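You operate a simulated robot arm through the tools that you are given. There is no shell and no other tool. Be economical: measure what you need, move in short steps, check, and stop when the job is done.

You run a simulated robot arm. Do the job below in one go: nothing can be reset, and whatever is moved stays where it is left.

## Task
Test the orange cell and sort it into the lane the screen names.
Fine: contact slide back. Where these are worked on the way, their far stop is far enough and under half their travel is too little: contact slide.
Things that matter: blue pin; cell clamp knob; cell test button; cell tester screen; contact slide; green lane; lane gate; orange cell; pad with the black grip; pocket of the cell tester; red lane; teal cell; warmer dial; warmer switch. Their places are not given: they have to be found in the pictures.

The check looks at the end state, three seconds after you hand in, the way a careful person would. Anything else that was tipped, shoved, dropped, spilled or broken makes it a failure.

## Robot
A 7-joint arm with a two-finger parallel gripper, fixed in place. Base frame: the origin is at the foot of the arm, x ahead of it, y to its left, z up; the work surface is at about z = 3. Lengths are in mm, angles in rad, forces in N, time in s.
With the tool pointing down near the work surface it reaches from about 220 to 580 mm from the base axis. Its first joint turns from -1.152 to 1.152 rad. Payload 2.5 kg.
Tool frame: the origin (TCP) lies between the finger pads and is the grasp point; the fingertips stand 23 mm ahead of it; z points along the fingers, y is the line along which they close. The gripper opens to 94 mm. The fingers are 38 mm wide and 10 mm thick; the gripper's body (54 by 96 mm) begins 39 mm behind the TCP.
Orientation is told as [roll, pitch, yaw] about the base's x, y, z axes, in that order, counted from this pose: with the fingers straight down and closing along the base's y, the tool's x points along the base's -x, its y along +y and its z along -z.

## Interface
- The arm moves only by the tool nudge_tool. Its argument "moves" is a list of rows, each a list of 3 entries, a list of its own where there are three numbers: the shift along the base's x, y, z in mm, then the turn, a rotation vector about the base's x, y, z in rad, then the opening, from 0 (shut) to 1 (fully open). In form: [[[dx, dy, dz], [wx, wy, wz], grip], ...]. A call has 1 to 8 rows; each row is the pose to reach, as a shift and turn from the pose commanded when the call began. Each row takes 0.2 s and may step no farther than 50 mm and 0.15 rad from the row before; otherwise, or with a gripper value out of range, the whole call is refused. A pose out of reach is approached as far as the arm can. The call stops where the force on the tool passes 70 N (or 10 N more than at its start, if that is more) or the arm is blocked; 0.2 s more then pass. The fingers move at their own pace (about 108 mm/s each) and stop on an object; they squeeze with about 34 N. The grip force told is the motor's: it shows also when the fingers shut on nothing. Time passes only in rows, and 0.2 s behind the last, so rows that repeat a pose let the fingers close. It gives the time, the measured TCP pose, the force on the tool (base axes), the opening and the grip force at its end, in the units of the frame above (readings bear some noise), with the torque about the TCP (base axes, N m) and any sound that the robot's microphone picked up.
- Cameras (640 x 400 px; columns grow to the right, rows downward): "scene" is fixed at [121.1, -410.4, 539.8]; the picture's right is [0.80, -0.59, 0.00], its down [-0.37, -0.50, -0.79] and it looks along [0.47, 0.63, -0.62] (base axes); focal length 214 px, centre (320, 200). "wrist" rides on the gripper at [86, 16, -75] in the tool frame; the picture's right is [-0.18, 0.98, 0.00], its down [-0.58, -0.11, -0.81] and it looks along [-0.79, -0.15, 0.59] (tool axes); focal length 243 px, centre (320, 200).
- capture(camera): a new picture of that camera. No time passes.
- locate(camera, pixels): for up to 12 pixels [column, row] of the newest picture of that camera ("zoom" is the newest enlarged one), the place [x, y, z] in the base frame of the surface seen there, good to about 2 mm. No time passes.
- inspect(camera, box): a new picture of the part [left, top, right, bottom] of that camera's present view, enlarged. No time passes.
- sign_off(): hands the job in; it is judged then, once.

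Work in short steps. Measure before you move; look again where a grasp or a placing could have gone wrong, and mend it. You have 80 turns and 34 pictures in all, those below and enlarged ones among them. Open the gripper and draw the arm clear of the work before you hand the job in, unless the task says otherwise; then end with one line.

The tools are called after "Emit:" as a command line: name --argument value ..., lists and objects as JSON in quotes. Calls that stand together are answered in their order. nudge_tool: Moves the arm, as the interface text tells. Its arguments: {"type":"object","properties":{"moves":{"type":"array","items":{"type":"array"}}},"required":["moves"]} The other tools are called the same way: capture (camera) takes a picture; locate (camera, pixels) gives the place of the surface under pixels of a picture; inspect (camera, box) takes an enlarged picture of a part of a camera's view; sign_off () hands the job in.

At the start:

```text
time_s: 0.0
position: [357.0, 87.2, 369.7]
orientation: [-0.001, 0.0, 0.0]
contact_force: [-0.1, -0.6, -0.3]
wrist_torque: [0.01, 0.03, -0.02]
finger_gap: 94.1
grip_force: 0.0
```

scene: 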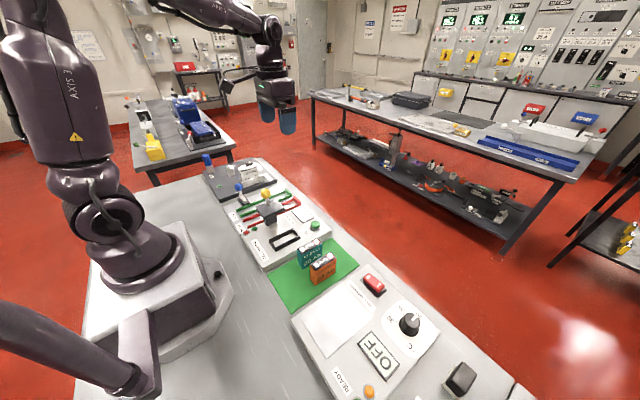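
wrist: 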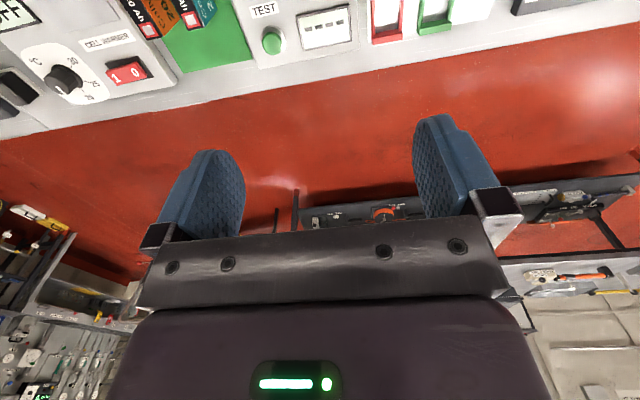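

I start by enlarging the scene around the tester, cells and warmer to see the details.

Emit:
inspect --camera "scene" --box '[190, 140, 350, 240]'

Emit:
inspect --camera "scene" --box '[230, 220, 550, 400]'

```text
4.00 times, centred on (270, 190) of scene
```

zoom: 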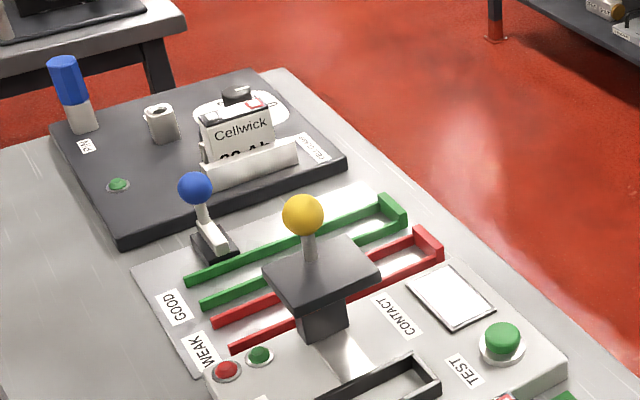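

```text
2.00 times, centred on (390, 310) of scene
```

zoom: 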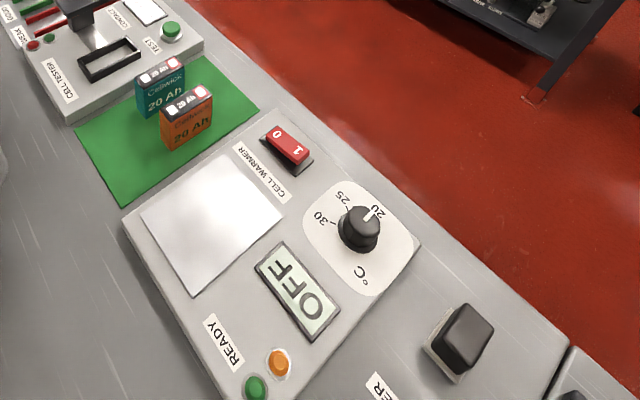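

I read positions from the zoom (cells, pocket, test button, warmer parts) and from the scene picture (slide, gate, lanes).

Emit:
locate --camera "zoom" --pixels '[[162, 104], [211, 92], [182, 104], [135, 90], [184, 66], [162, 72], [80, 62], [135, 45], [108, 60], [171, 27], [210, 220], [290, 148]]'

Emit:
locate --camera "scene" --pixels '[[265, 194], [257, 209], [271, 200], [285, 207], [239, 188], [242, 203], [238, 210], [287, 190], [244, 227], [300, 200], [303, 214], [208, 160]]'

Emit:
locate --camera "zoom" --pixels '[[190, 118], [160, 150], [187, 150], [211, 130], [135, 110], [78, 120], [124, 205], [360, 215], [465, 335], [30, 50], [48, 38], [120, 65]]'

```text
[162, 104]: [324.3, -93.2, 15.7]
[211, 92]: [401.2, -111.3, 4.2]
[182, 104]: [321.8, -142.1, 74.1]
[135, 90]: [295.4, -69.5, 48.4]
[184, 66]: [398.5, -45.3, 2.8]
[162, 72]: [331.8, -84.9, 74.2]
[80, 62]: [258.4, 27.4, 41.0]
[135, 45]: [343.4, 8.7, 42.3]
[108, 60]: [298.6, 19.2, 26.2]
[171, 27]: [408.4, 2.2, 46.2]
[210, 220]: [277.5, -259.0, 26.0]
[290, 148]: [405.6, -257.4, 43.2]
```

```text
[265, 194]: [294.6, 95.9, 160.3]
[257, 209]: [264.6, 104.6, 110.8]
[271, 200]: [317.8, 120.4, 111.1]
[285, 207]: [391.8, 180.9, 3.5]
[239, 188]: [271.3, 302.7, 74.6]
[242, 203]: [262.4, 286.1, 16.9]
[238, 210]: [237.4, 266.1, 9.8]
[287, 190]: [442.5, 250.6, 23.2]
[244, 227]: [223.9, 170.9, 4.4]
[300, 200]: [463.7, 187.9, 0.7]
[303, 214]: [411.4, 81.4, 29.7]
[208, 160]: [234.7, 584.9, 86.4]
```

```text
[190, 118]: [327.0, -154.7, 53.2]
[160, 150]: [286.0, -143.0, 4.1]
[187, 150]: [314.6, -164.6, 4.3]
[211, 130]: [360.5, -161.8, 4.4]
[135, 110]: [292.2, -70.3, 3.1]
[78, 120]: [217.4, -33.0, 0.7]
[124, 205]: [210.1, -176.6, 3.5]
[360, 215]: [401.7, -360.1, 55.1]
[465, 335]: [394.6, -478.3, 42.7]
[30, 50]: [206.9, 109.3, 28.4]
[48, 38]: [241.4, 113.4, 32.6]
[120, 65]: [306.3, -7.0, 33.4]
```

The slide's handle is near (295, 96, 160), the pocket near (300, 20, 40). I move the arm back and to the right to get a wrist view of the cells and tester.

Emit:
nudge_tool --moves '[[[-40, -15, 0], [0, 0, 0], 1], [[-80, -30, 0], [0, 0, 0], 1], [[-107, -60, 0], [0, 0, 0], 1]]'

Emit:
capture --camera "wrist"

```text
time_s: 0.8
position: [252.7, 26.9, 369.4]
orientation: [-0.001, 0.0, 0.0]
contact_force: [0.4, 0.6, -0.3]
wrist_torque: [0.02, 0.01, -0.02]
finger_gap: 93.9
grip_force: 0.0
```

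```text
29 pictures are left
```

wrist: 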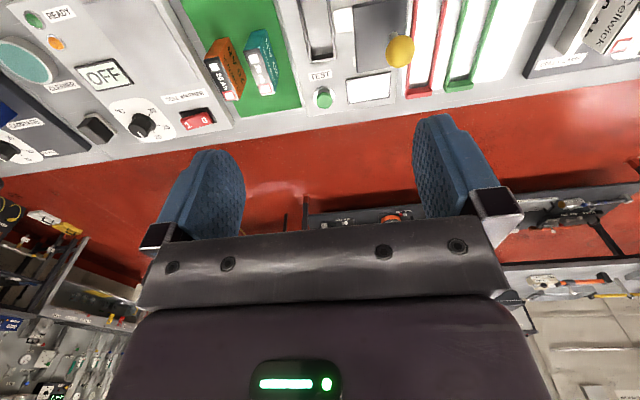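

The wrist view shows both cells standing (orange at (222,70), teal at (262,65)). I enlarge it for corners and for the tester layout.

Emit:
inspect --camera "wrist" --box '[180, 0, 340, 100]'

Emit:
locate --camera "zoom" --pixels '[[110, 255], [130, 240], [180, 380], [225, 398], [215, 385], [260, 200], [320, 200], [300, 370], [360, 360], [490, 10], [600, 210], [150, 300]]'

```text
4.00 times, centred on (260, 50) of wrist
```

zoom: 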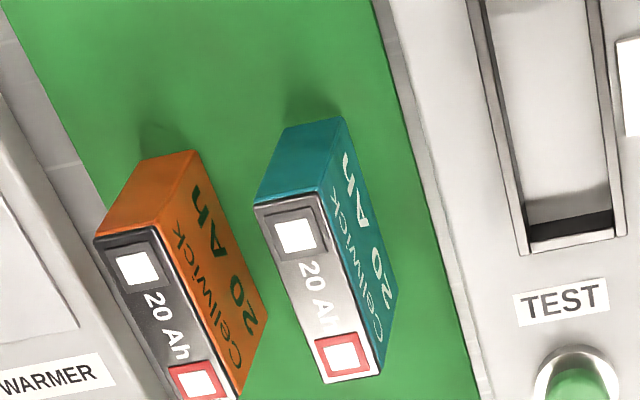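

```text
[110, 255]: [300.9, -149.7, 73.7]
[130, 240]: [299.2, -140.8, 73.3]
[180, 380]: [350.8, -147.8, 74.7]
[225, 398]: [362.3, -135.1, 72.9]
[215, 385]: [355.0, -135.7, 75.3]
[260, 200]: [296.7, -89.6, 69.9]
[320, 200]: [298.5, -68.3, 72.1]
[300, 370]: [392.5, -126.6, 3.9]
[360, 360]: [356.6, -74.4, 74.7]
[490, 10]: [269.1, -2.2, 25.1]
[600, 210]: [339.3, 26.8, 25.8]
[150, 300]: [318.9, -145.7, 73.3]
```

Cells are about 62×22×72 mm with long side along x. I tilt the wrist to look down on the tester and lanes.

Emit:
nudge_tool --moves '[[[-10, 30, 0], [0, 0.15, 0], 1], [[-20, 60, 0], [0, 0.3, 0], 1], [[-30, 90, 0], [0, 0.45, 0], 1], [[-30, 110, 0], [0, 0.55, 0], 1]]'

Emit:
capture --camera "wrist"

```text
time_s: 1.8
position: [220.9, 138.9, 370.4]
orientation: [0.001, 0.552, 0.001]
contact_force: [-0.3, 0.2, 0.2]
wrist_torque: [-0.03, 0.03, -0.02]
finger_gap: 93.8
grip_force: 0.1
```

```text
27 pictures are left
```

wrist: 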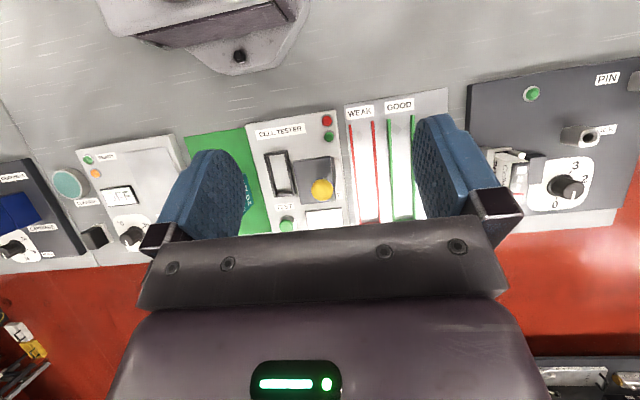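

The tester and lanes are at (255-450, 90-235). I enlarge and measure the pocket, slide and lanes.

Emit:
inspect --camera "wrist" --box '[235, 85, 443, 235]'

```text
2.67 times, centred on (339, 160) of wrist
```

zoom: 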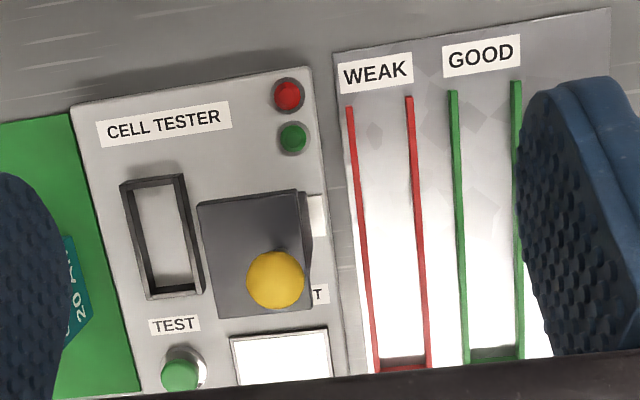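

Emit:
locate --camera "zoom" --pixels '[[126, 190], [180, 180], [150, 294], [197, 288], [165, 235], [203, 206], [303, 196], [220, 316], [274, 275], [182, 372], [110, 240], [190, 215]]'

Emit:
locate --camera "zoom" --pixels '[[350, 110], [408, 100], [380, 362], [428, 350], [390, 230], [454, 95], [516, 85], [466, 350], [520, 345], [490, 220], [400, 362], [495, 352]]'

```text
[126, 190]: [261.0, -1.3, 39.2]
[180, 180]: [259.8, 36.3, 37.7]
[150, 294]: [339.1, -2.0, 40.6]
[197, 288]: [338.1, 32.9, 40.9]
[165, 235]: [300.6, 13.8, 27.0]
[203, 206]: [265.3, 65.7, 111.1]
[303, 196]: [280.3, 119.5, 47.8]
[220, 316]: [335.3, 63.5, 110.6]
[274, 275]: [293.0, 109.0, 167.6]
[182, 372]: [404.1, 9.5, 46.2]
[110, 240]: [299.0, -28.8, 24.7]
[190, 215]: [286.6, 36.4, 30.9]
```

```text
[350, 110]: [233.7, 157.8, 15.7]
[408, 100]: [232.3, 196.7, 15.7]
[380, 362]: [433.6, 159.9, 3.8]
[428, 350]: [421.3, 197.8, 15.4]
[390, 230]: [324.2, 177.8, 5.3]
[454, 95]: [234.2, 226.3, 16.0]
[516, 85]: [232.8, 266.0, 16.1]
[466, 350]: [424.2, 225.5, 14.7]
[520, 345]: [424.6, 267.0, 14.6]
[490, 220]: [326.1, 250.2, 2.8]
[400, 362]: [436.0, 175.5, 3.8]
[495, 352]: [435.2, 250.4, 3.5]
```

Pocket centre is about (300, 16), floor z 27; red lane centre y≈177.5, green y≈246. Now I untilt and move above the orange cell at about (328, -143).

Emit:
nudge_tool --moves '[[[10, -40, 0], [0, -0.14, 0], 1], [[20, -85, 0], [0, -0.28, 0], 1], [[35, -130, 0], [0, -0.42, 0], 1], [[50, -175, 0], [0, -0.55, 0], 0.8], [[65, -220, 0], [0, -0.55, 0], 0.6], [[80, -260, 0], [0, -0.55, 0], 0.6], [[107, -282, -30], [0, -0.55, 0], 0.6]]'

Emit:
nudge_tool --moves '[[[0, 0, -50], [0, 0, 0], 0.6], [[0, 0, -100], [0, 0, 0], 0.6], [[0, 0, -150], [0, 0, 0], 0.6], [[0, 0, -190], [0, 0, 0], 0.6]]'

Emit:
capture --camera "wrist"

```text
time_s: 3.4
position: [329.2, -144.8, 336.9]
orientation: [0.0, -0.001, 0.0]
contact_force: [0.6, -0.2, 0.4]
wrist_torque: [-0.01, -0.03, -0.04]
finger_gap: 56.5
grip_force: 0.0
```

```text
time_s: 4.4
position: [326.7, -144.8, 148.0]
orientation: [0.001, 0.001, 0.0]
contact_force: [0.0, -0.3, -0.2]
wrist_torque: [-0.01, 0.0, -0.02]
finger_gap: 56.2
grip_force: 0.0
```

```text
25 pictures are left
```

wrist: 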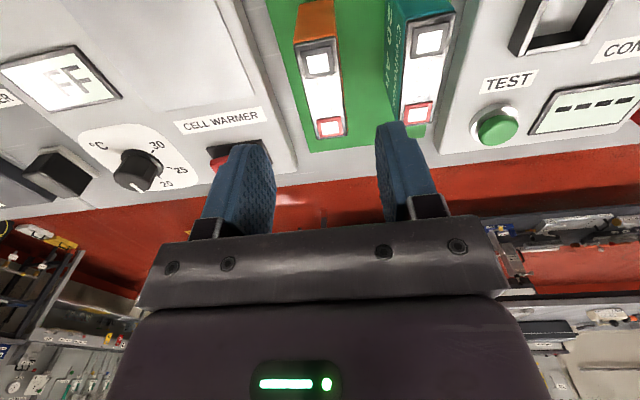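

Emit:
locate --camera "wrist" --pixels '[[298, 46], [333, 40], [317, 136], [343, 132], [393, 30], [403, 118], [280, 100], [300, 165], [320, 90], [260, 50]]'

```text
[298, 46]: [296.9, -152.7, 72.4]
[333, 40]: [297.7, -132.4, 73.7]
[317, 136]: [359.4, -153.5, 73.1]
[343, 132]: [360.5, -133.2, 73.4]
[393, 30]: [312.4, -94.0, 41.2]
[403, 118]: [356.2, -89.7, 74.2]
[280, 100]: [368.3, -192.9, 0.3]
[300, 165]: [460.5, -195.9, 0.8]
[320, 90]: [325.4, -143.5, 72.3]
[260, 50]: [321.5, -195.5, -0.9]
```

The cell is square to the base, centre (328.5, -143). I descend to z≈58 and grip.

Emit:
nudge_tool --moves '[[[1.5, 1.5, -45], [0, 0, 0], 0.6], [[1.5, 1.5, -90], [0, 0, 0], 0.6], [[1.5, 1.5, -90], [0, 0, 0], 0], [[1.5, 1.5, -90], [0, 0, 0], 0], [[1.5, 1.5, -90], [0, 0, 0], 0]]'

```text
time_s: 5.6
position: [328.5, -141.7, 57.5]
orientation: [0.0, 0.0, -0.001]
contact_force: [-0.6, 0.7, 0.7]
wrist_torque: [0.01, 0.02, -0.03]
finger_gap: 25.9
grip_force: 34.4
```

Grip holds (34 N, gap 26). I lift 100 mm and carry the cell over the teal one to above the pocket.

Emit:
nudge_tool --moves '[[[0, 0, 40], [0, 0, 0], 0], [[0, 0, 80], [0, 0, 0], 0], [[0, 0, 105], [0, 0, 0], 0], [[-10, 40, 105], [0, 0, 0], 0], [[-20, 85, 105], [0, 0, 0], 0], [[-29, 125, 105], [0, 0, 0], 0], [[-29, 158, 105], [0, 0, 0], 0], [[-29, 158, 85], [0, 0, 0], 0]]'

Emit:
capture --camera "wrist"

Emit:
inspect --camera "scene" --box '[210, 160, 370, 260]'

```text
time_s: 7.4
position: [301.4, 17.6, 143.6]
orientation: [0.0, 0.0, -0.001]
contact_force: [-0.2, -0.1, -3.6]
wrist_torque: [0.04, 0.0, 0.0]
finger_gap: 25.8
grip_force: 33.9
```

```text
24 pictures are left
```

wrist: 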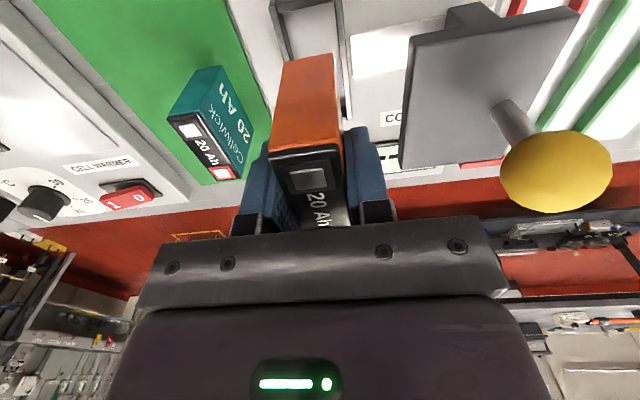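

```text
4.00 times, centred on (290, 210) of scene
```

zoom: 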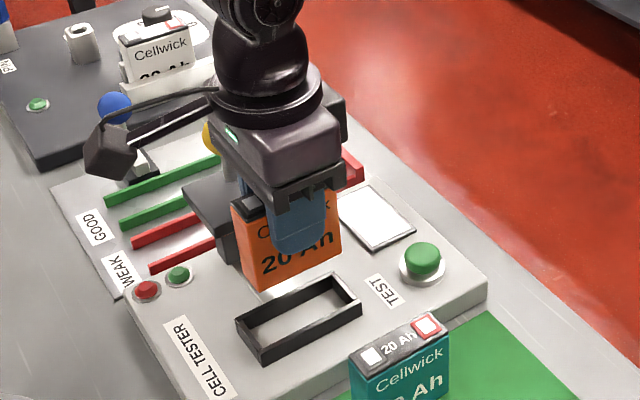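

I measure the cell's bottom edge and the pocket rim in the enlarged view to align them.

Emit:
locate --camera "zoom" --pixels '[[239, 322], [265, 360], [359, 312], [334, 277], [251, 285], [338, 255], [290, 245], [262, 347], [349, 302], [240, 240], [332, 215], [300, 335]]'

Emit:
locate --camera "wrist" --pixels '[[285, 61], [331, 56], [274, 140], [338, 135], [270, 10], [340, 5], [348, 110], [285, 40]]'

```text
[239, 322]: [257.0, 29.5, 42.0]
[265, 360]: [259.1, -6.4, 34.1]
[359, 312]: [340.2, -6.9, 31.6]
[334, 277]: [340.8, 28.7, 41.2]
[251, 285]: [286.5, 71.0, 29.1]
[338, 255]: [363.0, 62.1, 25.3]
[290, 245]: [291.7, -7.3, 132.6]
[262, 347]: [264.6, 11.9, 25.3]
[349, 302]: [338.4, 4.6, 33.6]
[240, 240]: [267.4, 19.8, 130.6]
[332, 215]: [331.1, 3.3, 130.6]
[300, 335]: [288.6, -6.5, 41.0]
```

```text
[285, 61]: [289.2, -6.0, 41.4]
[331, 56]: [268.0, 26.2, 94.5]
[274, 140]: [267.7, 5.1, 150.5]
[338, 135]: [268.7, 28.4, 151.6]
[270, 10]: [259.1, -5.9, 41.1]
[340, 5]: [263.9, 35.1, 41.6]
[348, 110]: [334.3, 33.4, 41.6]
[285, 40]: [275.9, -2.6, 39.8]
```

Cell (centre ≈299.5, 16) sits over the pocket (centre ≈299.5, 15.5). I lower it gently.

Emit:
nudge_tool --moves '[[[0, 0, -20], [0, 0, 0], 0], [[0, 0, -40], [0, 0, 0], 0], [[0, 0, -52], [0, 0, 0], 0], [[0, 0, -58], [0, 0, 0], 0]]'

```text
time_s: 8.4
position: [300.6, 15.5, 86.1]
orientation: [0.0, 0.0, 0.0]
contact_force: [0.0, -0.5, -2.0]
wrist_torque: [0.01, 0.04, -0.03]
finger_gap: 26.0
grip_force: 34.0
```

Not yet on the floor (no reaction). A couple more small steps.

Emit:
nudge_tool --moves '[[[0, 0, -2], [0, 0, 0], 0], [[0, 0, -4], [0, 0, 0], 0]]'

```text
time_s: 9.0
position: [301.2, 13.5, 82.1]
orientation: [0.0, 0.0, 0.001]
contact_force: [-0.6, 0.6, -2.4]
wrist_torque: [0.0, 0.0, 0.04]
finger_gap: 25.6
grip_force: 33.9
```

Emit:
nudge_tool --moves '[[[0, 0, -1], [0, 0, 0], 0], [[0, 0, -2], [0, 0, 0], 0]]'

```text
time_s: 9.6
position: [299.5, 13.7, 80.1]
orientation: [0.0, 0.0, 0.001]
contact_force: [0.5, 0.5, -2.6]
wrist_torque: [-0.01, -0.01, -0.02]
finger_gap: 25.8
grip_force: 33.9
```

Still carrying the weight (-2.6 N); two more 1.5 mm steps while watching force.

Emit:
nudge_tool --moves '[[[0, 0, -1.5], [0, 0, 0], 0], [[0, 0, -3], [0, 0, 0], 0]]'

Emit:
inspect --camera "scene" --box '[240, 180, 340, 245]'

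```text
time_s: 10.2
position: [300.5, 15.3, 77.0]
orientation: [0.001, -0.002, -0.005]
contact_force: [-6.1, -7.0, 30.8]
wrist_torque: [-0.13, 0.06, -0.3]
finger_gap: 25.8
grip_force: 34.1
```

```text
6.15 times, centred on (290, 212) of scene
```

zoom: 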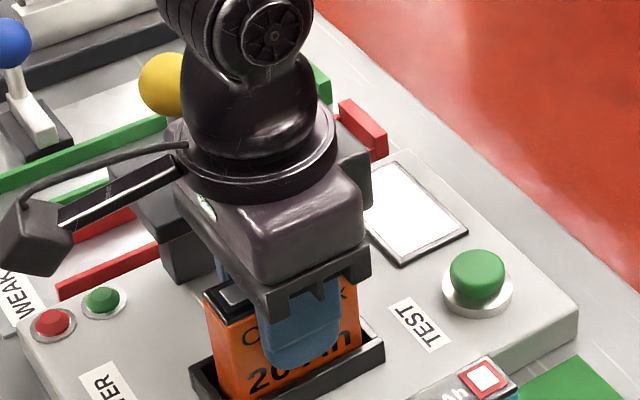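

The cell stands in the pocket on its floor (31 N). I ease up, release, and lift straight up.

Emit:
nudge_tool --moves '[[[0, 0, 1.5], [0, 0, 0], 0], [[0, 0, 1.5], [0, 0, 0], 0.42], [[0, 0, 1.5], [0, 0, 0], 0.42], [[0, 0, 40], [0, 0, 0], 0.42], [[0, 0, 85], [0, 0, 0], 0.42], [[0, 0, 135], [0, 0, 0], 0.42], [[-40, 0, 165], [0, 0, 0], 0.3]]'

Emit:
inspect --camera "scene" --box '[210, 150, 370, 250]'

Emit:
capture --camera "wrist"

```text
time_s: 11.8
position: [259.5, 14.2, 246.2]
orientation: [-0.001, 0.001, 0.001]
contact_force: [-0.4, 0.2, 0.0]
wrist_torque: [-0.01, 0.0, 0.0]
finger_gap: 28.3
grip_force: 0.1
```

```text
4.00 times, centred on (290, 200) of scene
```

zoom: 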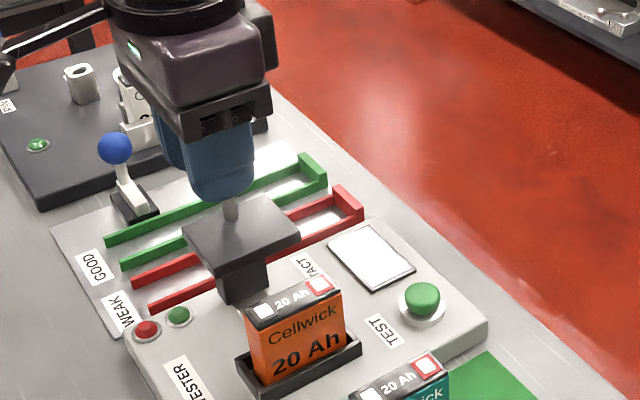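

```text
20 pictures are left
```

wrist: 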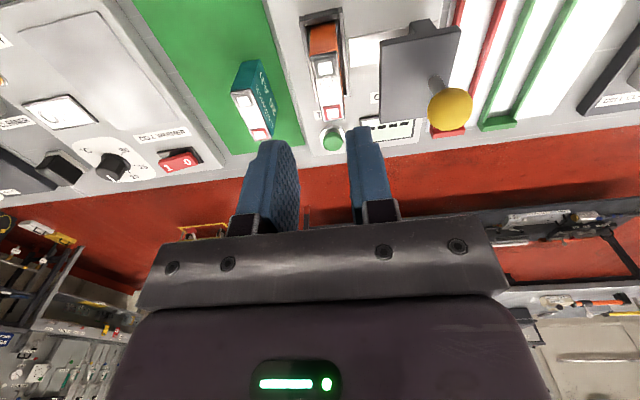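

The cell is in the pocket. Now I measure the yellow ball and its post for grasping the contact slide.

Emit:
locate --camera "wrist" --pixels '[[450, 108], [430, 108], [470, 108], [450, 92], [450, 126], [437, 84], [383, 40], [458, 28], [381, 118], [425, 20], [326, 68], [335, 40]]'

Emit:
locate --camera "zoom" --pixels '[[230, 210], [185, 233], [252, 272], [300, 234], [240, 198], [217, 285], [268, 262], [245, 310]]'

```text
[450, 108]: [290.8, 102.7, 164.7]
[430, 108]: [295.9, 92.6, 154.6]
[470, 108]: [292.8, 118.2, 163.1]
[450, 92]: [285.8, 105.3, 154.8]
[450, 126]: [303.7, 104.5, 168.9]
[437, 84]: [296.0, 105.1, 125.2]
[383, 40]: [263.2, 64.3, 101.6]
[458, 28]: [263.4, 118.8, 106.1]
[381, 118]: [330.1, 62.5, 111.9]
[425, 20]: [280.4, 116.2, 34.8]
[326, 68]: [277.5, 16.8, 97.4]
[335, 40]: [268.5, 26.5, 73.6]
```

```text
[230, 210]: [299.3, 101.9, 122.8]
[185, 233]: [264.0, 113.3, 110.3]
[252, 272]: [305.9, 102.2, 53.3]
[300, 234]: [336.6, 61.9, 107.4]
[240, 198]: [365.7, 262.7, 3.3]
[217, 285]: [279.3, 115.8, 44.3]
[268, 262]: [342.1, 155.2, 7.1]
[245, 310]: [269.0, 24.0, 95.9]
```

Ball centre ≈ (300, 105, 156), radius ≈13. I go above it, down around it and close.

Emit:
nudge_tool --moves '[[[20, 40, 0], [0, 0, 0], 0.55], [[40.5, 80, 0], [0, 0, 0], 0.55], [[40.5, 90.3, 0], [0, 0, 0], 0.55], [[40.5, 90.3, -45], [0, 0, 0], 0.55], [[40.5, 90.3, -86], [0, 0, 0], 0.55], [[40.5, 90.3, -86], [0, 0, 0], 0], [[40.5, 90.3, -86], [0, 0, 0], 0]]'

```text
time_s: 13.4
position: [302.4, 104.4, 157.9]
orientation: [0.002, 0.0, 0.0]
contact_force: [-6.5, 2.5, 14.5]
wrist_torque: [0.11, 0.36, 0.15]
finger_gap: 31.2
grip_force: 44.2
```

Ball gripped (gap 31). I pull the slide toward -y over the cell.

Emit:
nudge_tool --moves '[[[0, -10, 0], [0, 0, 0], 0], [[0, -20, 0], [0, 0, 0], 0], [[0, -30, 0], [0, 0, 0], 0], [[0, -40, 0], [0, 0, 0], 0]]'

```text
time_s: 14.4
position: [302.6, 64.8, 157.1]
orientation: [0.001, -0.005, -0.001]
contact_force: [7.1, -0.2, 25.9]
wrist_torque: [-0.07, 0.8, -0.04]
finger_gap: 31.4
grip_force: 45.1
```

It moves freely; there is some upward force, so I look before going on.

Emit:
inspect --camera "scene" --box '[210, 150, 370, 250]'

```text
4.00 times, centred on (290, 200) of scene
```

zoom: 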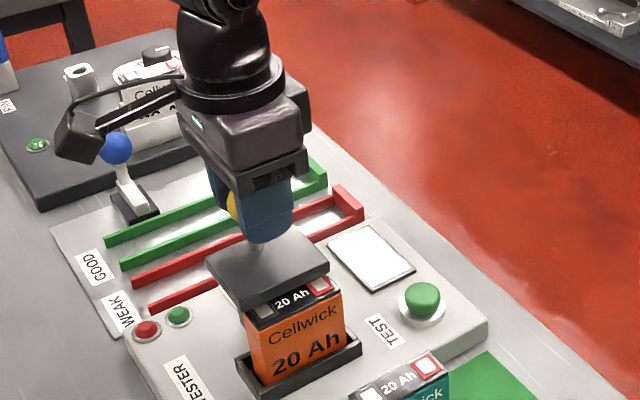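

The slide is following. I continue to its far stop, in smaller steps, raising 1.5 mm to relieve the downward push.

Emit:
nudge_tool --moves '[[[0, -8, 1.5], [0, 0, 0], 0], [[0, -16, 1.5], [0, 0, 0], 0], [[0, -24, 1.5], [0, 0, 0], 0], [[0, -30, 1.5], [0, 0, 0], 0]]'

```text
time_s: 15.2
position: [301.5, 56.7, 157.0]
orientation: [0.014, -0.006, 0.015]
contact_force: [2.6, 3.9, -3.5]
wrist_torque: [-0.01, 0.37, -0.04]
finger_gap: 31.8
grip_force: 45.1
stopped in row 3: the force on the tool passed its limit at 79 N (the readings are from after the stop); the commanded pose is now the measured one
```

Blocked at y≈57 after ~48 mm; this looks like the far stop. I release, rise and check the picture and screen.

Emit:
nudge_tool --moves '[[[0, 0, 0], [0, 0, 0], 0.55], [[0, 0, 0], [0, 0, 0], 0.55], [[0, 0, 45], [0, 0, 0], 0.55], [[0, 0, 90], [0, 0, 0], 0.3], [[-30, 0, 110], [0, 0, 0], 0]]'

Emit:
capture --camera "wrist"

```text
time_s: 16.4
position: [270.0, 56.5, 266.9]
orientation: [0.016, -0.006, 0.015]
contact_force: [0.7, 1.5, -0.5]
wrist_torque: [-0.04, -0.01, 0.02]
finger_gap: 0.0
grip_force: 34.3
```

```text
18 pictures are left
```

wrist: 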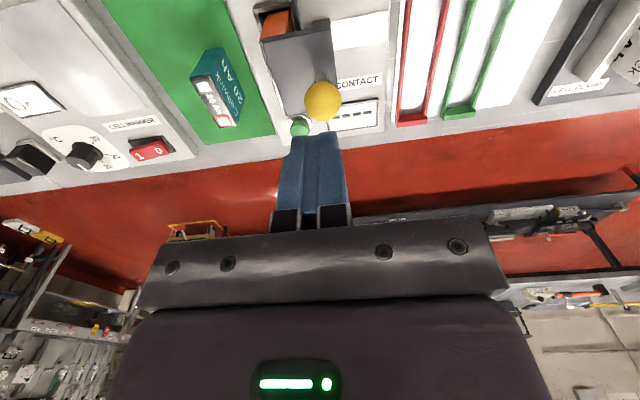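

Slide now covers the cell. I locate the test button (300,125) precisely.

Emit:
locate --camera "wrist" --pixels '[[300, 125], [293, 127], [307, 125], [300, 120], [322, 100], [355, 115], [270, 60], [328, 20], [280, 30]]'

```text
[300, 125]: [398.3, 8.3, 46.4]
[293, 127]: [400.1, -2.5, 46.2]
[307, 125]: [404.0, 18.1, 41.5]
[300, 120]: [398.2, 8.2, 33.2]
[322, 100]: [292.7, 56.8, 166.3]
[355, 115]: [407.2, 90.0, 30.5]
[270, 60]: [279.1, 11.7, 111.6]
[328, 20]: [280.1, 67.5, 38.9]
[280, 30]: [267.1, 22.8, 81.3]
```

Button centre ≈ (407, 6, 46). I move above it with closed fingers, to tip height about 11 mm over it.

Emit:
nudge_tool --moves '[[[45, -15, 0], [-0.016, 0.006, -0.015], 0], [[90, -35, 0], [-0.016, 0.006, -0.015], 0], [[136, -50, -10], [-0.016, 0.006, -0.015], 0], [[136, -50, -55], [-0.016, 0.006, -0.015], 0], [[136, -50, -100], [-0.016, 0.006, -0.015], 0], [[136, -50, -145], [-0.016, 0.006, -0.015], 0], [[136, -50, -187], [-0.016, 0.006, -0.015], 0]]'

Emit:
nudge_tool --moves '[[[0, 0, -6], [0, 0, 0], 0], [[0, 0, -10], [0, 0, 0], 0], [[0, 0, -13], [0, 0, 0], 0], [[0, 0, -15], [0, 0, 0], 0]]'

```text
time_s: 17.9
position: [406.8, 7.0, 80.6]
orientation: [-0.004, -0.002, -0.002]
contact_force: [0.2, -1.2, 0.7]
wrist_torque: [0.07, 0.06, 0.11]
finger_gap: 0.0
grip_force: 33.8
```

```text
time_s: 18.9
position: [408.0, 6.4, 65.1]
orientation: [-0.003, -0.002, -0.001]
contact_force: [-0.2, 0.7, 1.5]
wrist_torque: [0.02, 0.02, -0.02]
finger_gap: 0.0
grip_force: 34.4
```

Tips are about 4 mm below the button's rest height with light force. I check the screen.

Emit:
inspect --camera "scene" --box '[230, 170, 350, 245]'

```text
5.33 times, centred on (290, 208) of scene
```

zoom: 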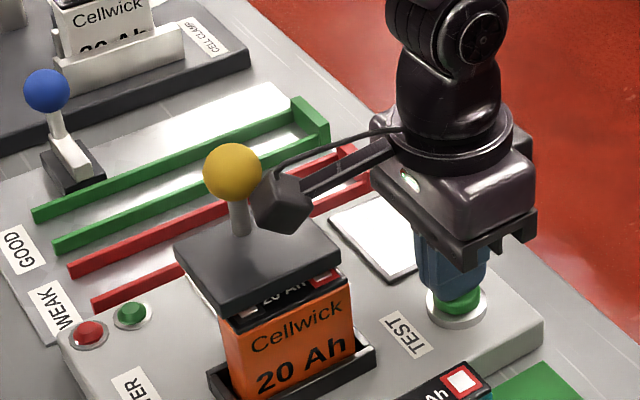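

The finger is on the button; I press a bit further until force rises.

Emit:
nudge_tool --moves '[[[0, 0, -1.5], [0, 0, 0], 0], [[0, 0, -3], [0, 0, 0], 0], [[0, 0, -4], [0, 0, 0], 0]]'

```text
time_s: 19.8
position: [407.3, 5.0, 61.8]
orientation: [-0.004, -0.001, 0.0]
contact_force: [0.6, 1.4, 3.8]
wrist_torque: [0.03, 0.03, 0.03]
finger_gap: 0.1
grip_force: 34.1
heard: click
```

A click. I rise and back off to read the screen.

Emit:
nudge_tool --moves '[[[0, 0, 30], [0, 0, 0], 0], [[0, 0, 75], [0, 0, 0], 0], [[0, 0, 120], [0, 0, 0], 0], [[-40, 0, 160], [0, 0, 0], 0], [[-85, 5, 180], [0, 0, 0], 0], [[-130, 10, 190], [0, 0, 0], 0]]'

Emit:
inspect --camera "wrist" --box '[220, 0, 476, 160]'

```text
refused: row 4 steps farther than a row can; nothing moved
```

```text
2.50 times, centred on (348, 80) of wrist
```

zoom: 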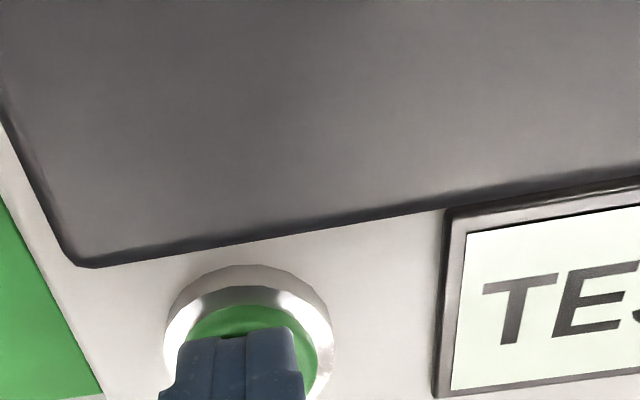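

The screen shows "TES…" (testing). I rise and back off, in permissible steps, then read it.

Emit:
nudge_tool --moves '[[[0, 0, 30], [0, 0, 0], 0], [[0, 0, 75], [0, 0, 0], 0], [[0, 0, 120], [0, 0, 0], 0], [[-30, 0, 150], [0, 0, 0], 0], [[-70, 5, 170], [0, 0, 0], 0], [[-110, 10, 180], [0, 0, 0], 0], [[-140, 40, 185], [0, 0, 0], 0]]'

Emit:
inspect --camera "wrist" --box '[220, 0, 476, 160]'

```text
time_s: 21.4
position: [269.0, 44.5, 246.0]
orientation: [-0.002, -0.002, 0.0]
contact_force: [-0.4, 0.5, -0.3]
wrist_torque: [0.0, 0.0, -0.01]
finger_gap: 0.0
grip_force: 33.3
```

```text
2.50 times, centred on (348, 80) of wrist
```

zoom: 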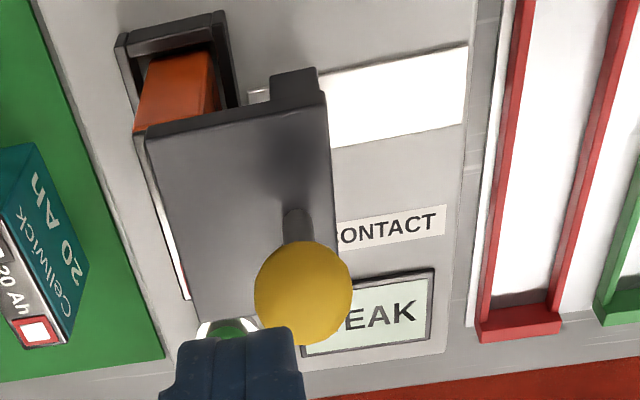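

Screen reads WEAK, so the red lane. Now I return the slide: grip the ball at (301, 57, 157) again.

Emit:
nudge_tool --moves '[[[0, 0, 10], [0, 0, 0], 0.55], [[32, 12.5, 10], [0, 0, 0], 0.55], [[32, 12.5, 0], [0, 0, 0], 0.55], [[32, 12.5, -45], [0, 0, 0], 0.55], [[32, 12.5, -88], [0, 0, 0], 0.55], [[32, 12.5, -88], [0, 0, 0], 0], [[32, 12.5, -88], [0, 0, 0], 0]]'

Emit:
nudge_tool --moves '[[[0, 12, 0], [0, 0, 0], 0], [[0, 24, 0], [0, 0, 0], 0], [[0, 36, 0], [0, 0, 0], 0], [[0, 44, 0], [0, 0, 0], 0], [[0, 48, 0], [0, 0, 0], 0], [[0, 52, 0], [0, 0, 0], 0]]'

```text
time_s: 22.9
position: [302.7, 57.1, 158.9]
orientation: [-0.003, 0.0, 0.0]
contact_force: [-6.3, -0.4, 10.6]
wrist_torque: [-0.04, 0.17, -0.02]
finger_gap: 31.6
grip_force: 45.0
```

```text
time_s: 24.4
position: [303.5, 107.5, 159.7]
orientation: [-0.003, -0.004, -0.004]
contact_force: [23.2, -10.9, -27.2]
wrist_torque: [-0.01, -0.48, 0.08]
finger_gap: 31.7
grip_force: 44.2
```

Slide is back (y≈107). I release, rise, and view tester from above the cell.

Emit:
nudge_tool --moves '[[[0, 0, 0], [0, 0, 0], 0.55], [[0, 0, 0], [0, 0, 0], 0.55], [[0, 0, 45], [0, 0, 0], 0.55], [[0, 0, 85], [0, 0, 0], 0.55], [[-30, 35, 90], [0, 0, 0], 0.55], [[-50, 75, 90], [0, 0, 0], 0.55], [[-70, 110, 100], [0, 0, 0], 0.55]]'

Emit:
capture --camera "wrist"

Emit:
inspect --camera "scene" --box '[190, 150, 350, 250]'

```text
time_s: 25.9
position: [230.9, 220.0, 260.6]
orientation: [-0.004, -0.003, -0.003]
contact_force: [-0.4, 0.1, 0.1]
wrist_torque: [0.03, 0.0, 0.02]
finger_gap: 51.6
grip_force: 0.0
```

```text
14 pictures are left
```

wrist: 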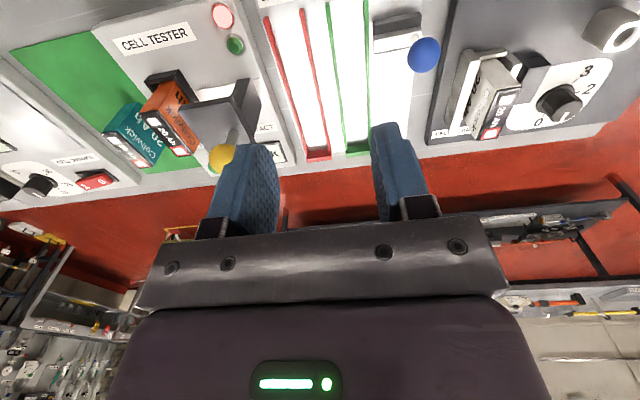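

```text
4.00 times, centred on (270, 200) of scene
```

zoom: 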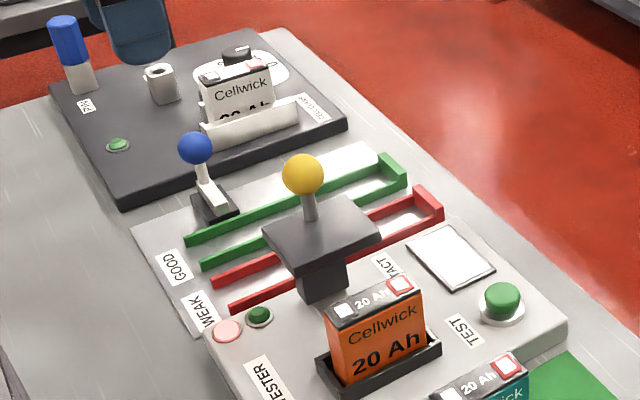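

Red lamp lit, slide back, both lanes empty and clear. I return above the cell in the pocket.

Emit:
nudge_tool --moves '[[[15, -45, 0], [0, 0, 0], 0.5], [[30, -90, 0], [0, 0, 0], 0.45], [[45, -135, 0], [0, 0, 0], 0.42], [[60, -175, 0], [0, 0, 0], 0.42], [[69, -204.5, 0], [0.004, 0.003, 0.003], 0.42], [[69, -204.5, -45], [0.004, 0.003, 0.003], 0.42], [[69, -204.5, -90], [0.004, 0.003, 0.003], 0.42], [[69, -204.5, -110], [0.004, 0.003, 0.003], 0.42]]'

Emit:
capture --camera "wrist"

```text
time_s: 27.8
position: [298.1, 13.9, 147.4]
orientation: [0.001, 0.003, 0.001]
contact_force: [0.2, -0.7, -0.6]
wrist_torque: [-0.01, 0.0, -0.01]
finger_gap: 39.9
grip_force: 0.1
```

```text
12 pictures are left
```

wrist: 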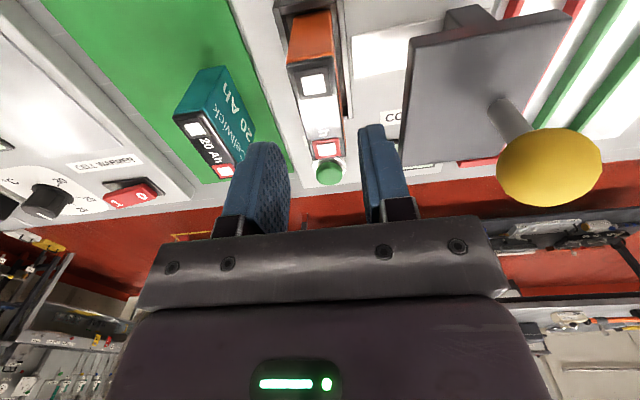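

Emit:
locate --camera "wrist" --pixels '[[292, 68], [331, 62], [315, 155], [339, 150], [320, 105]]'

```text
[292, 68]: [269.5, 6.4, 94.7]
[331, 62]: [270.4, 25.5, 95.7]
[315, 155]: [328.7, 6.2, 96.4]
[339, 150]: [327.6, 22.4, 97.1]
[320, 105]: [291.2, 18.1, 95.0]
```

Cell centre ≈ (299.3, 15.5), top 96. I descend and grip.

Emit:
nudge_tool --moves '[[[0.5, 1, -35], [0, 0, 0], 0.42], [[0.5, 1, -68], [0, 0, 0], 0.42], [[0.5, 1, -68], [0, 0, 0], 0], [[0.5, 1, -68], [0, 0, 0], 0], [[0.5, 1, -40], [0, 0, 0], 0], [[0.5, 1, 5], [0, 0, 0], 0], [[0.5, 1, 50], [0, 0, 0], 0], [[0.5, 1, 98], [0, 0, 0], 0]]'

```text
time_s: 29.6
position: [297.5, 18.6, 246.9]
orientation: [0.0, 0.004, 0.003]
contact_force: [0.5, 0.2, -2.5]
wrist_torque: [-0.05, -0.03, 0.0]
finger_gap: 25.8
grip_force: 34.2
```

Held. I carry the cell high over the slide to above the red lane (340, 177.5).

Emit:
nudge_tool --moves '[[[21, 40, 0], [0, 0, 0], 0], [[42, 80, 0], [0, 0, 0], 0], [[42, 125, 0], [0, 0, 0], 0], [[42, 162, 0], [0, 0, 0], 0], [[42, 162, -45], [0, -0.003, -0.003], 0], [[42, 162, -90], [0, -0.003, -0.003], 0], [[42, 162, -135], [0, -0.003, -0.003], 0]]'

Emit:
capture --camera "wrist"

Emit:
inspect --camera "scene" --box '[210, 140, 370, 240]'

```text
time_s: 31.1
position: [343.0, 179.1, 112.3]
orientation: [0.004, -0.003, -0.003]
contact_force: [-1.0, 0.6, -3.5]
wrist_torque: [-0.02, 0.02, -0.01]
finger_gap: 25.7
grip_force: 33.9
```

```text
11 pictures are left
```

wrist: 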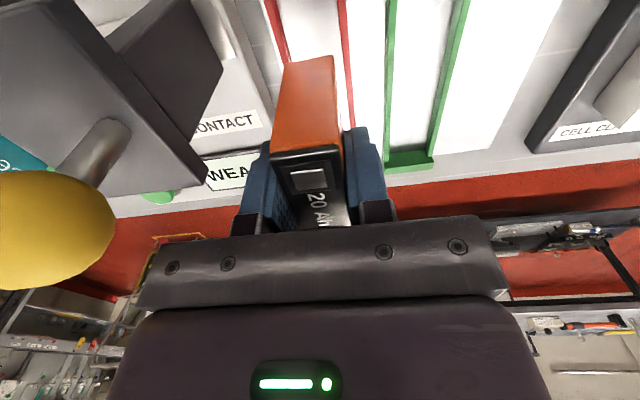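

```text
4.00 times, centred on (290, 190) of scene
```

zoom: 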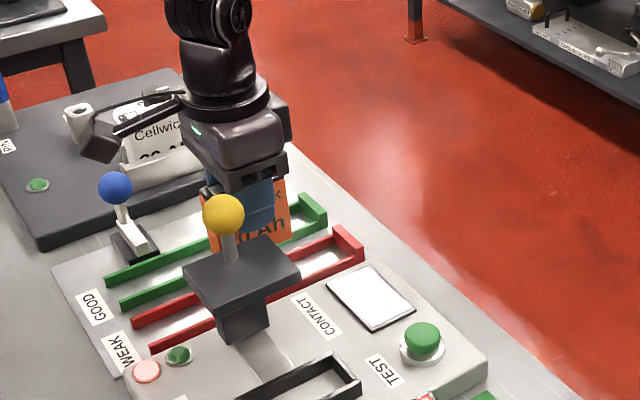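

Emit:
locate --camera "wrist" --pixels '[[287, 63], [332, 57], [275, 150], [340, 145], [275, 20], [342, 20], [278, 30], [344, 40], [265, 20], [349, 80]]'

```text
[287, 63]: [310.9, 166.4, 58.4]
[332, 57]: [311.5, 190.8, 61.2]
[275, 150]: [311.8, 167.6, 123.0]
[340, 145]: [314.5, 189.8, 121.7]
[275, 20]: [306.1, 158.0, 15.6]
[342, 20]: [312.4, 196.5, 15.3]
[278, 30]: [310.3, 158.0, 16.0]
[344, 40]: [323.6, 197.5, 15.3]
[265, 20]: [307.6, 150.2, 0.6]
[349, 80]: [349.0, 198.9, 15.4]
```

Cell centre y≈178.6 against lane centre ≈177.7; cell bottom ≈57. I shift -1 mm and lower.

Emit:
nudge_tool --moves '[[[0, -1, -20], [0, 0, 0], 0], [[0, -1, -40], [0, 0, 0], 0], [[0, -1, -48], [0, 0, 0], 0], [[0, -1, -50], [0, 0, 0], 0]]'

Emit:
nudge_tool --moves '[[[0, 0, -1.5], [0, 0, 0], 0], [[0, 0, -3], [0, 0, 0], 0]]'

```text
time_s: 32.1
position: [342.2, 177.3, 59.4]
orientation: [0.003, -0.003, -0.001]
contact_force: [0.2, -0.2, -3.4]
wrist_torque: [0.01, 0.0, -0.01]
finger_gap: 25.6
grip_force: 33.8
```

```text
time_s: 32.8
position: [342.1, 177.1, 58.6]
orientation: [0.002, -0.001, -0.002]
contact_force: [-1.4, -0.9, 1.5]
wrist_torque: [-0.04, 0.17, 0.0]
finger_gap: 26.0
grip_force: 34.2
```

Floor contact has begun (force went from -3.4 to +1.5 N). I release and rise straight up.

Emit:
nudge_tool --moves '[[[0, 0, 0], [0, 0, 0], 0.42], [[0, 0, 0], [0, 0, 0], 0.42], [[0, 0, 40], [0, 0, 0], 0.42], [[0, 0, 85], [0, 0, 0], 0.42], [[0, 0, 130], [0, 0, 0], 0.42], [[0, 0, 178], [0, 0, 0], 0.42], [[-40, 0, 200], [0, 0, 0], 0.42], [[-85, 0, 215], [0, 0, 0], 0.42]]'

Emit:
capture --camera "wrist"

Emit:
inspect --camera "scene" --box '[190, 150, 350, 250]'

```text
time_s: 34.5
position: [255.9, 176.6, 273.3]
orientation: [-0.001, -0.002, -0.003]
contact_force: [0.7, -0.6, -0.2]
wrist_torque: [-0.05, -0.02, 0.03]
finger_gap: 39.8
grip_force: 0.1
```

```text
9 pictures are left
```

wrist: 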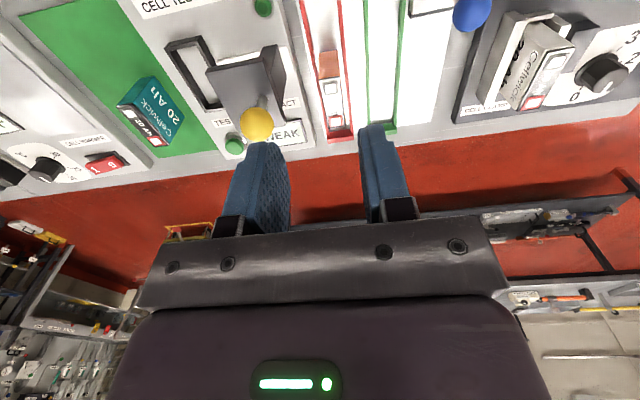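

```text
4.00 times, centred on (270, 200) of scene
```

zoom: 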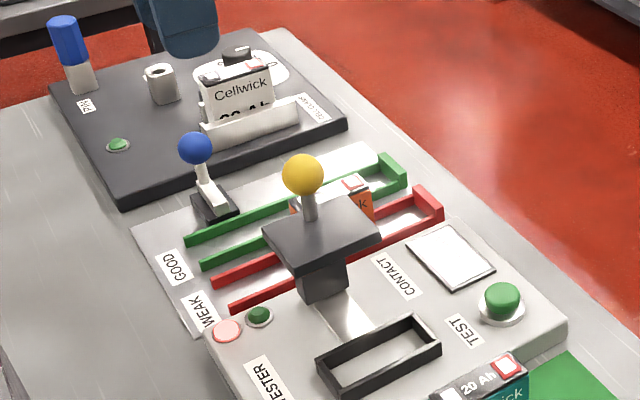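

The cell stands between the red rails; I confirm with a measurement and open the gripper fully.

Emit:
locate --camera "wrist" --pixels '[[322, 82], [340, 80], [330, 125], [342, 124], [332, 95]]'

Emit:
nudge_tool --moves '[[[0, 0, 30], [0, 0, 0], 1], [[0, 0, 60], [0, 0, 0], 1]]'

```text
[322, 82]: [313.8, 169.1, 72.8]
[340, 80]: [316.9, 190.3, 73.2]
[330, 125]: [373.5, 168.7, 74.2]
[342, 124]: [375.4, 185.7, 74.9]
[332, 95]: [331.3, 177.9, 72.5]
```

```text
time_s: 35.1
position: [255.5, 176.9, 334.6]
orientation: [0.0, -0.001, -0.002]
contact_force: [0.2, -0.5, 0.0]
wrist_torque: [0.02, -0.04, 0.0]
finger_gap: 93.7
grip_force: 0.2
```

The cell is upright in the red lane (top z≈74, y 169–190), the slide is back and the arm is clear, so I hand in.

Emit:
sign_off

```text
The job is handed in.
```

The orange cell tested WEAK and now stands upright in the red lane; the contact slide is back, the gripper is open, the arm is clear, and the job is handed in.
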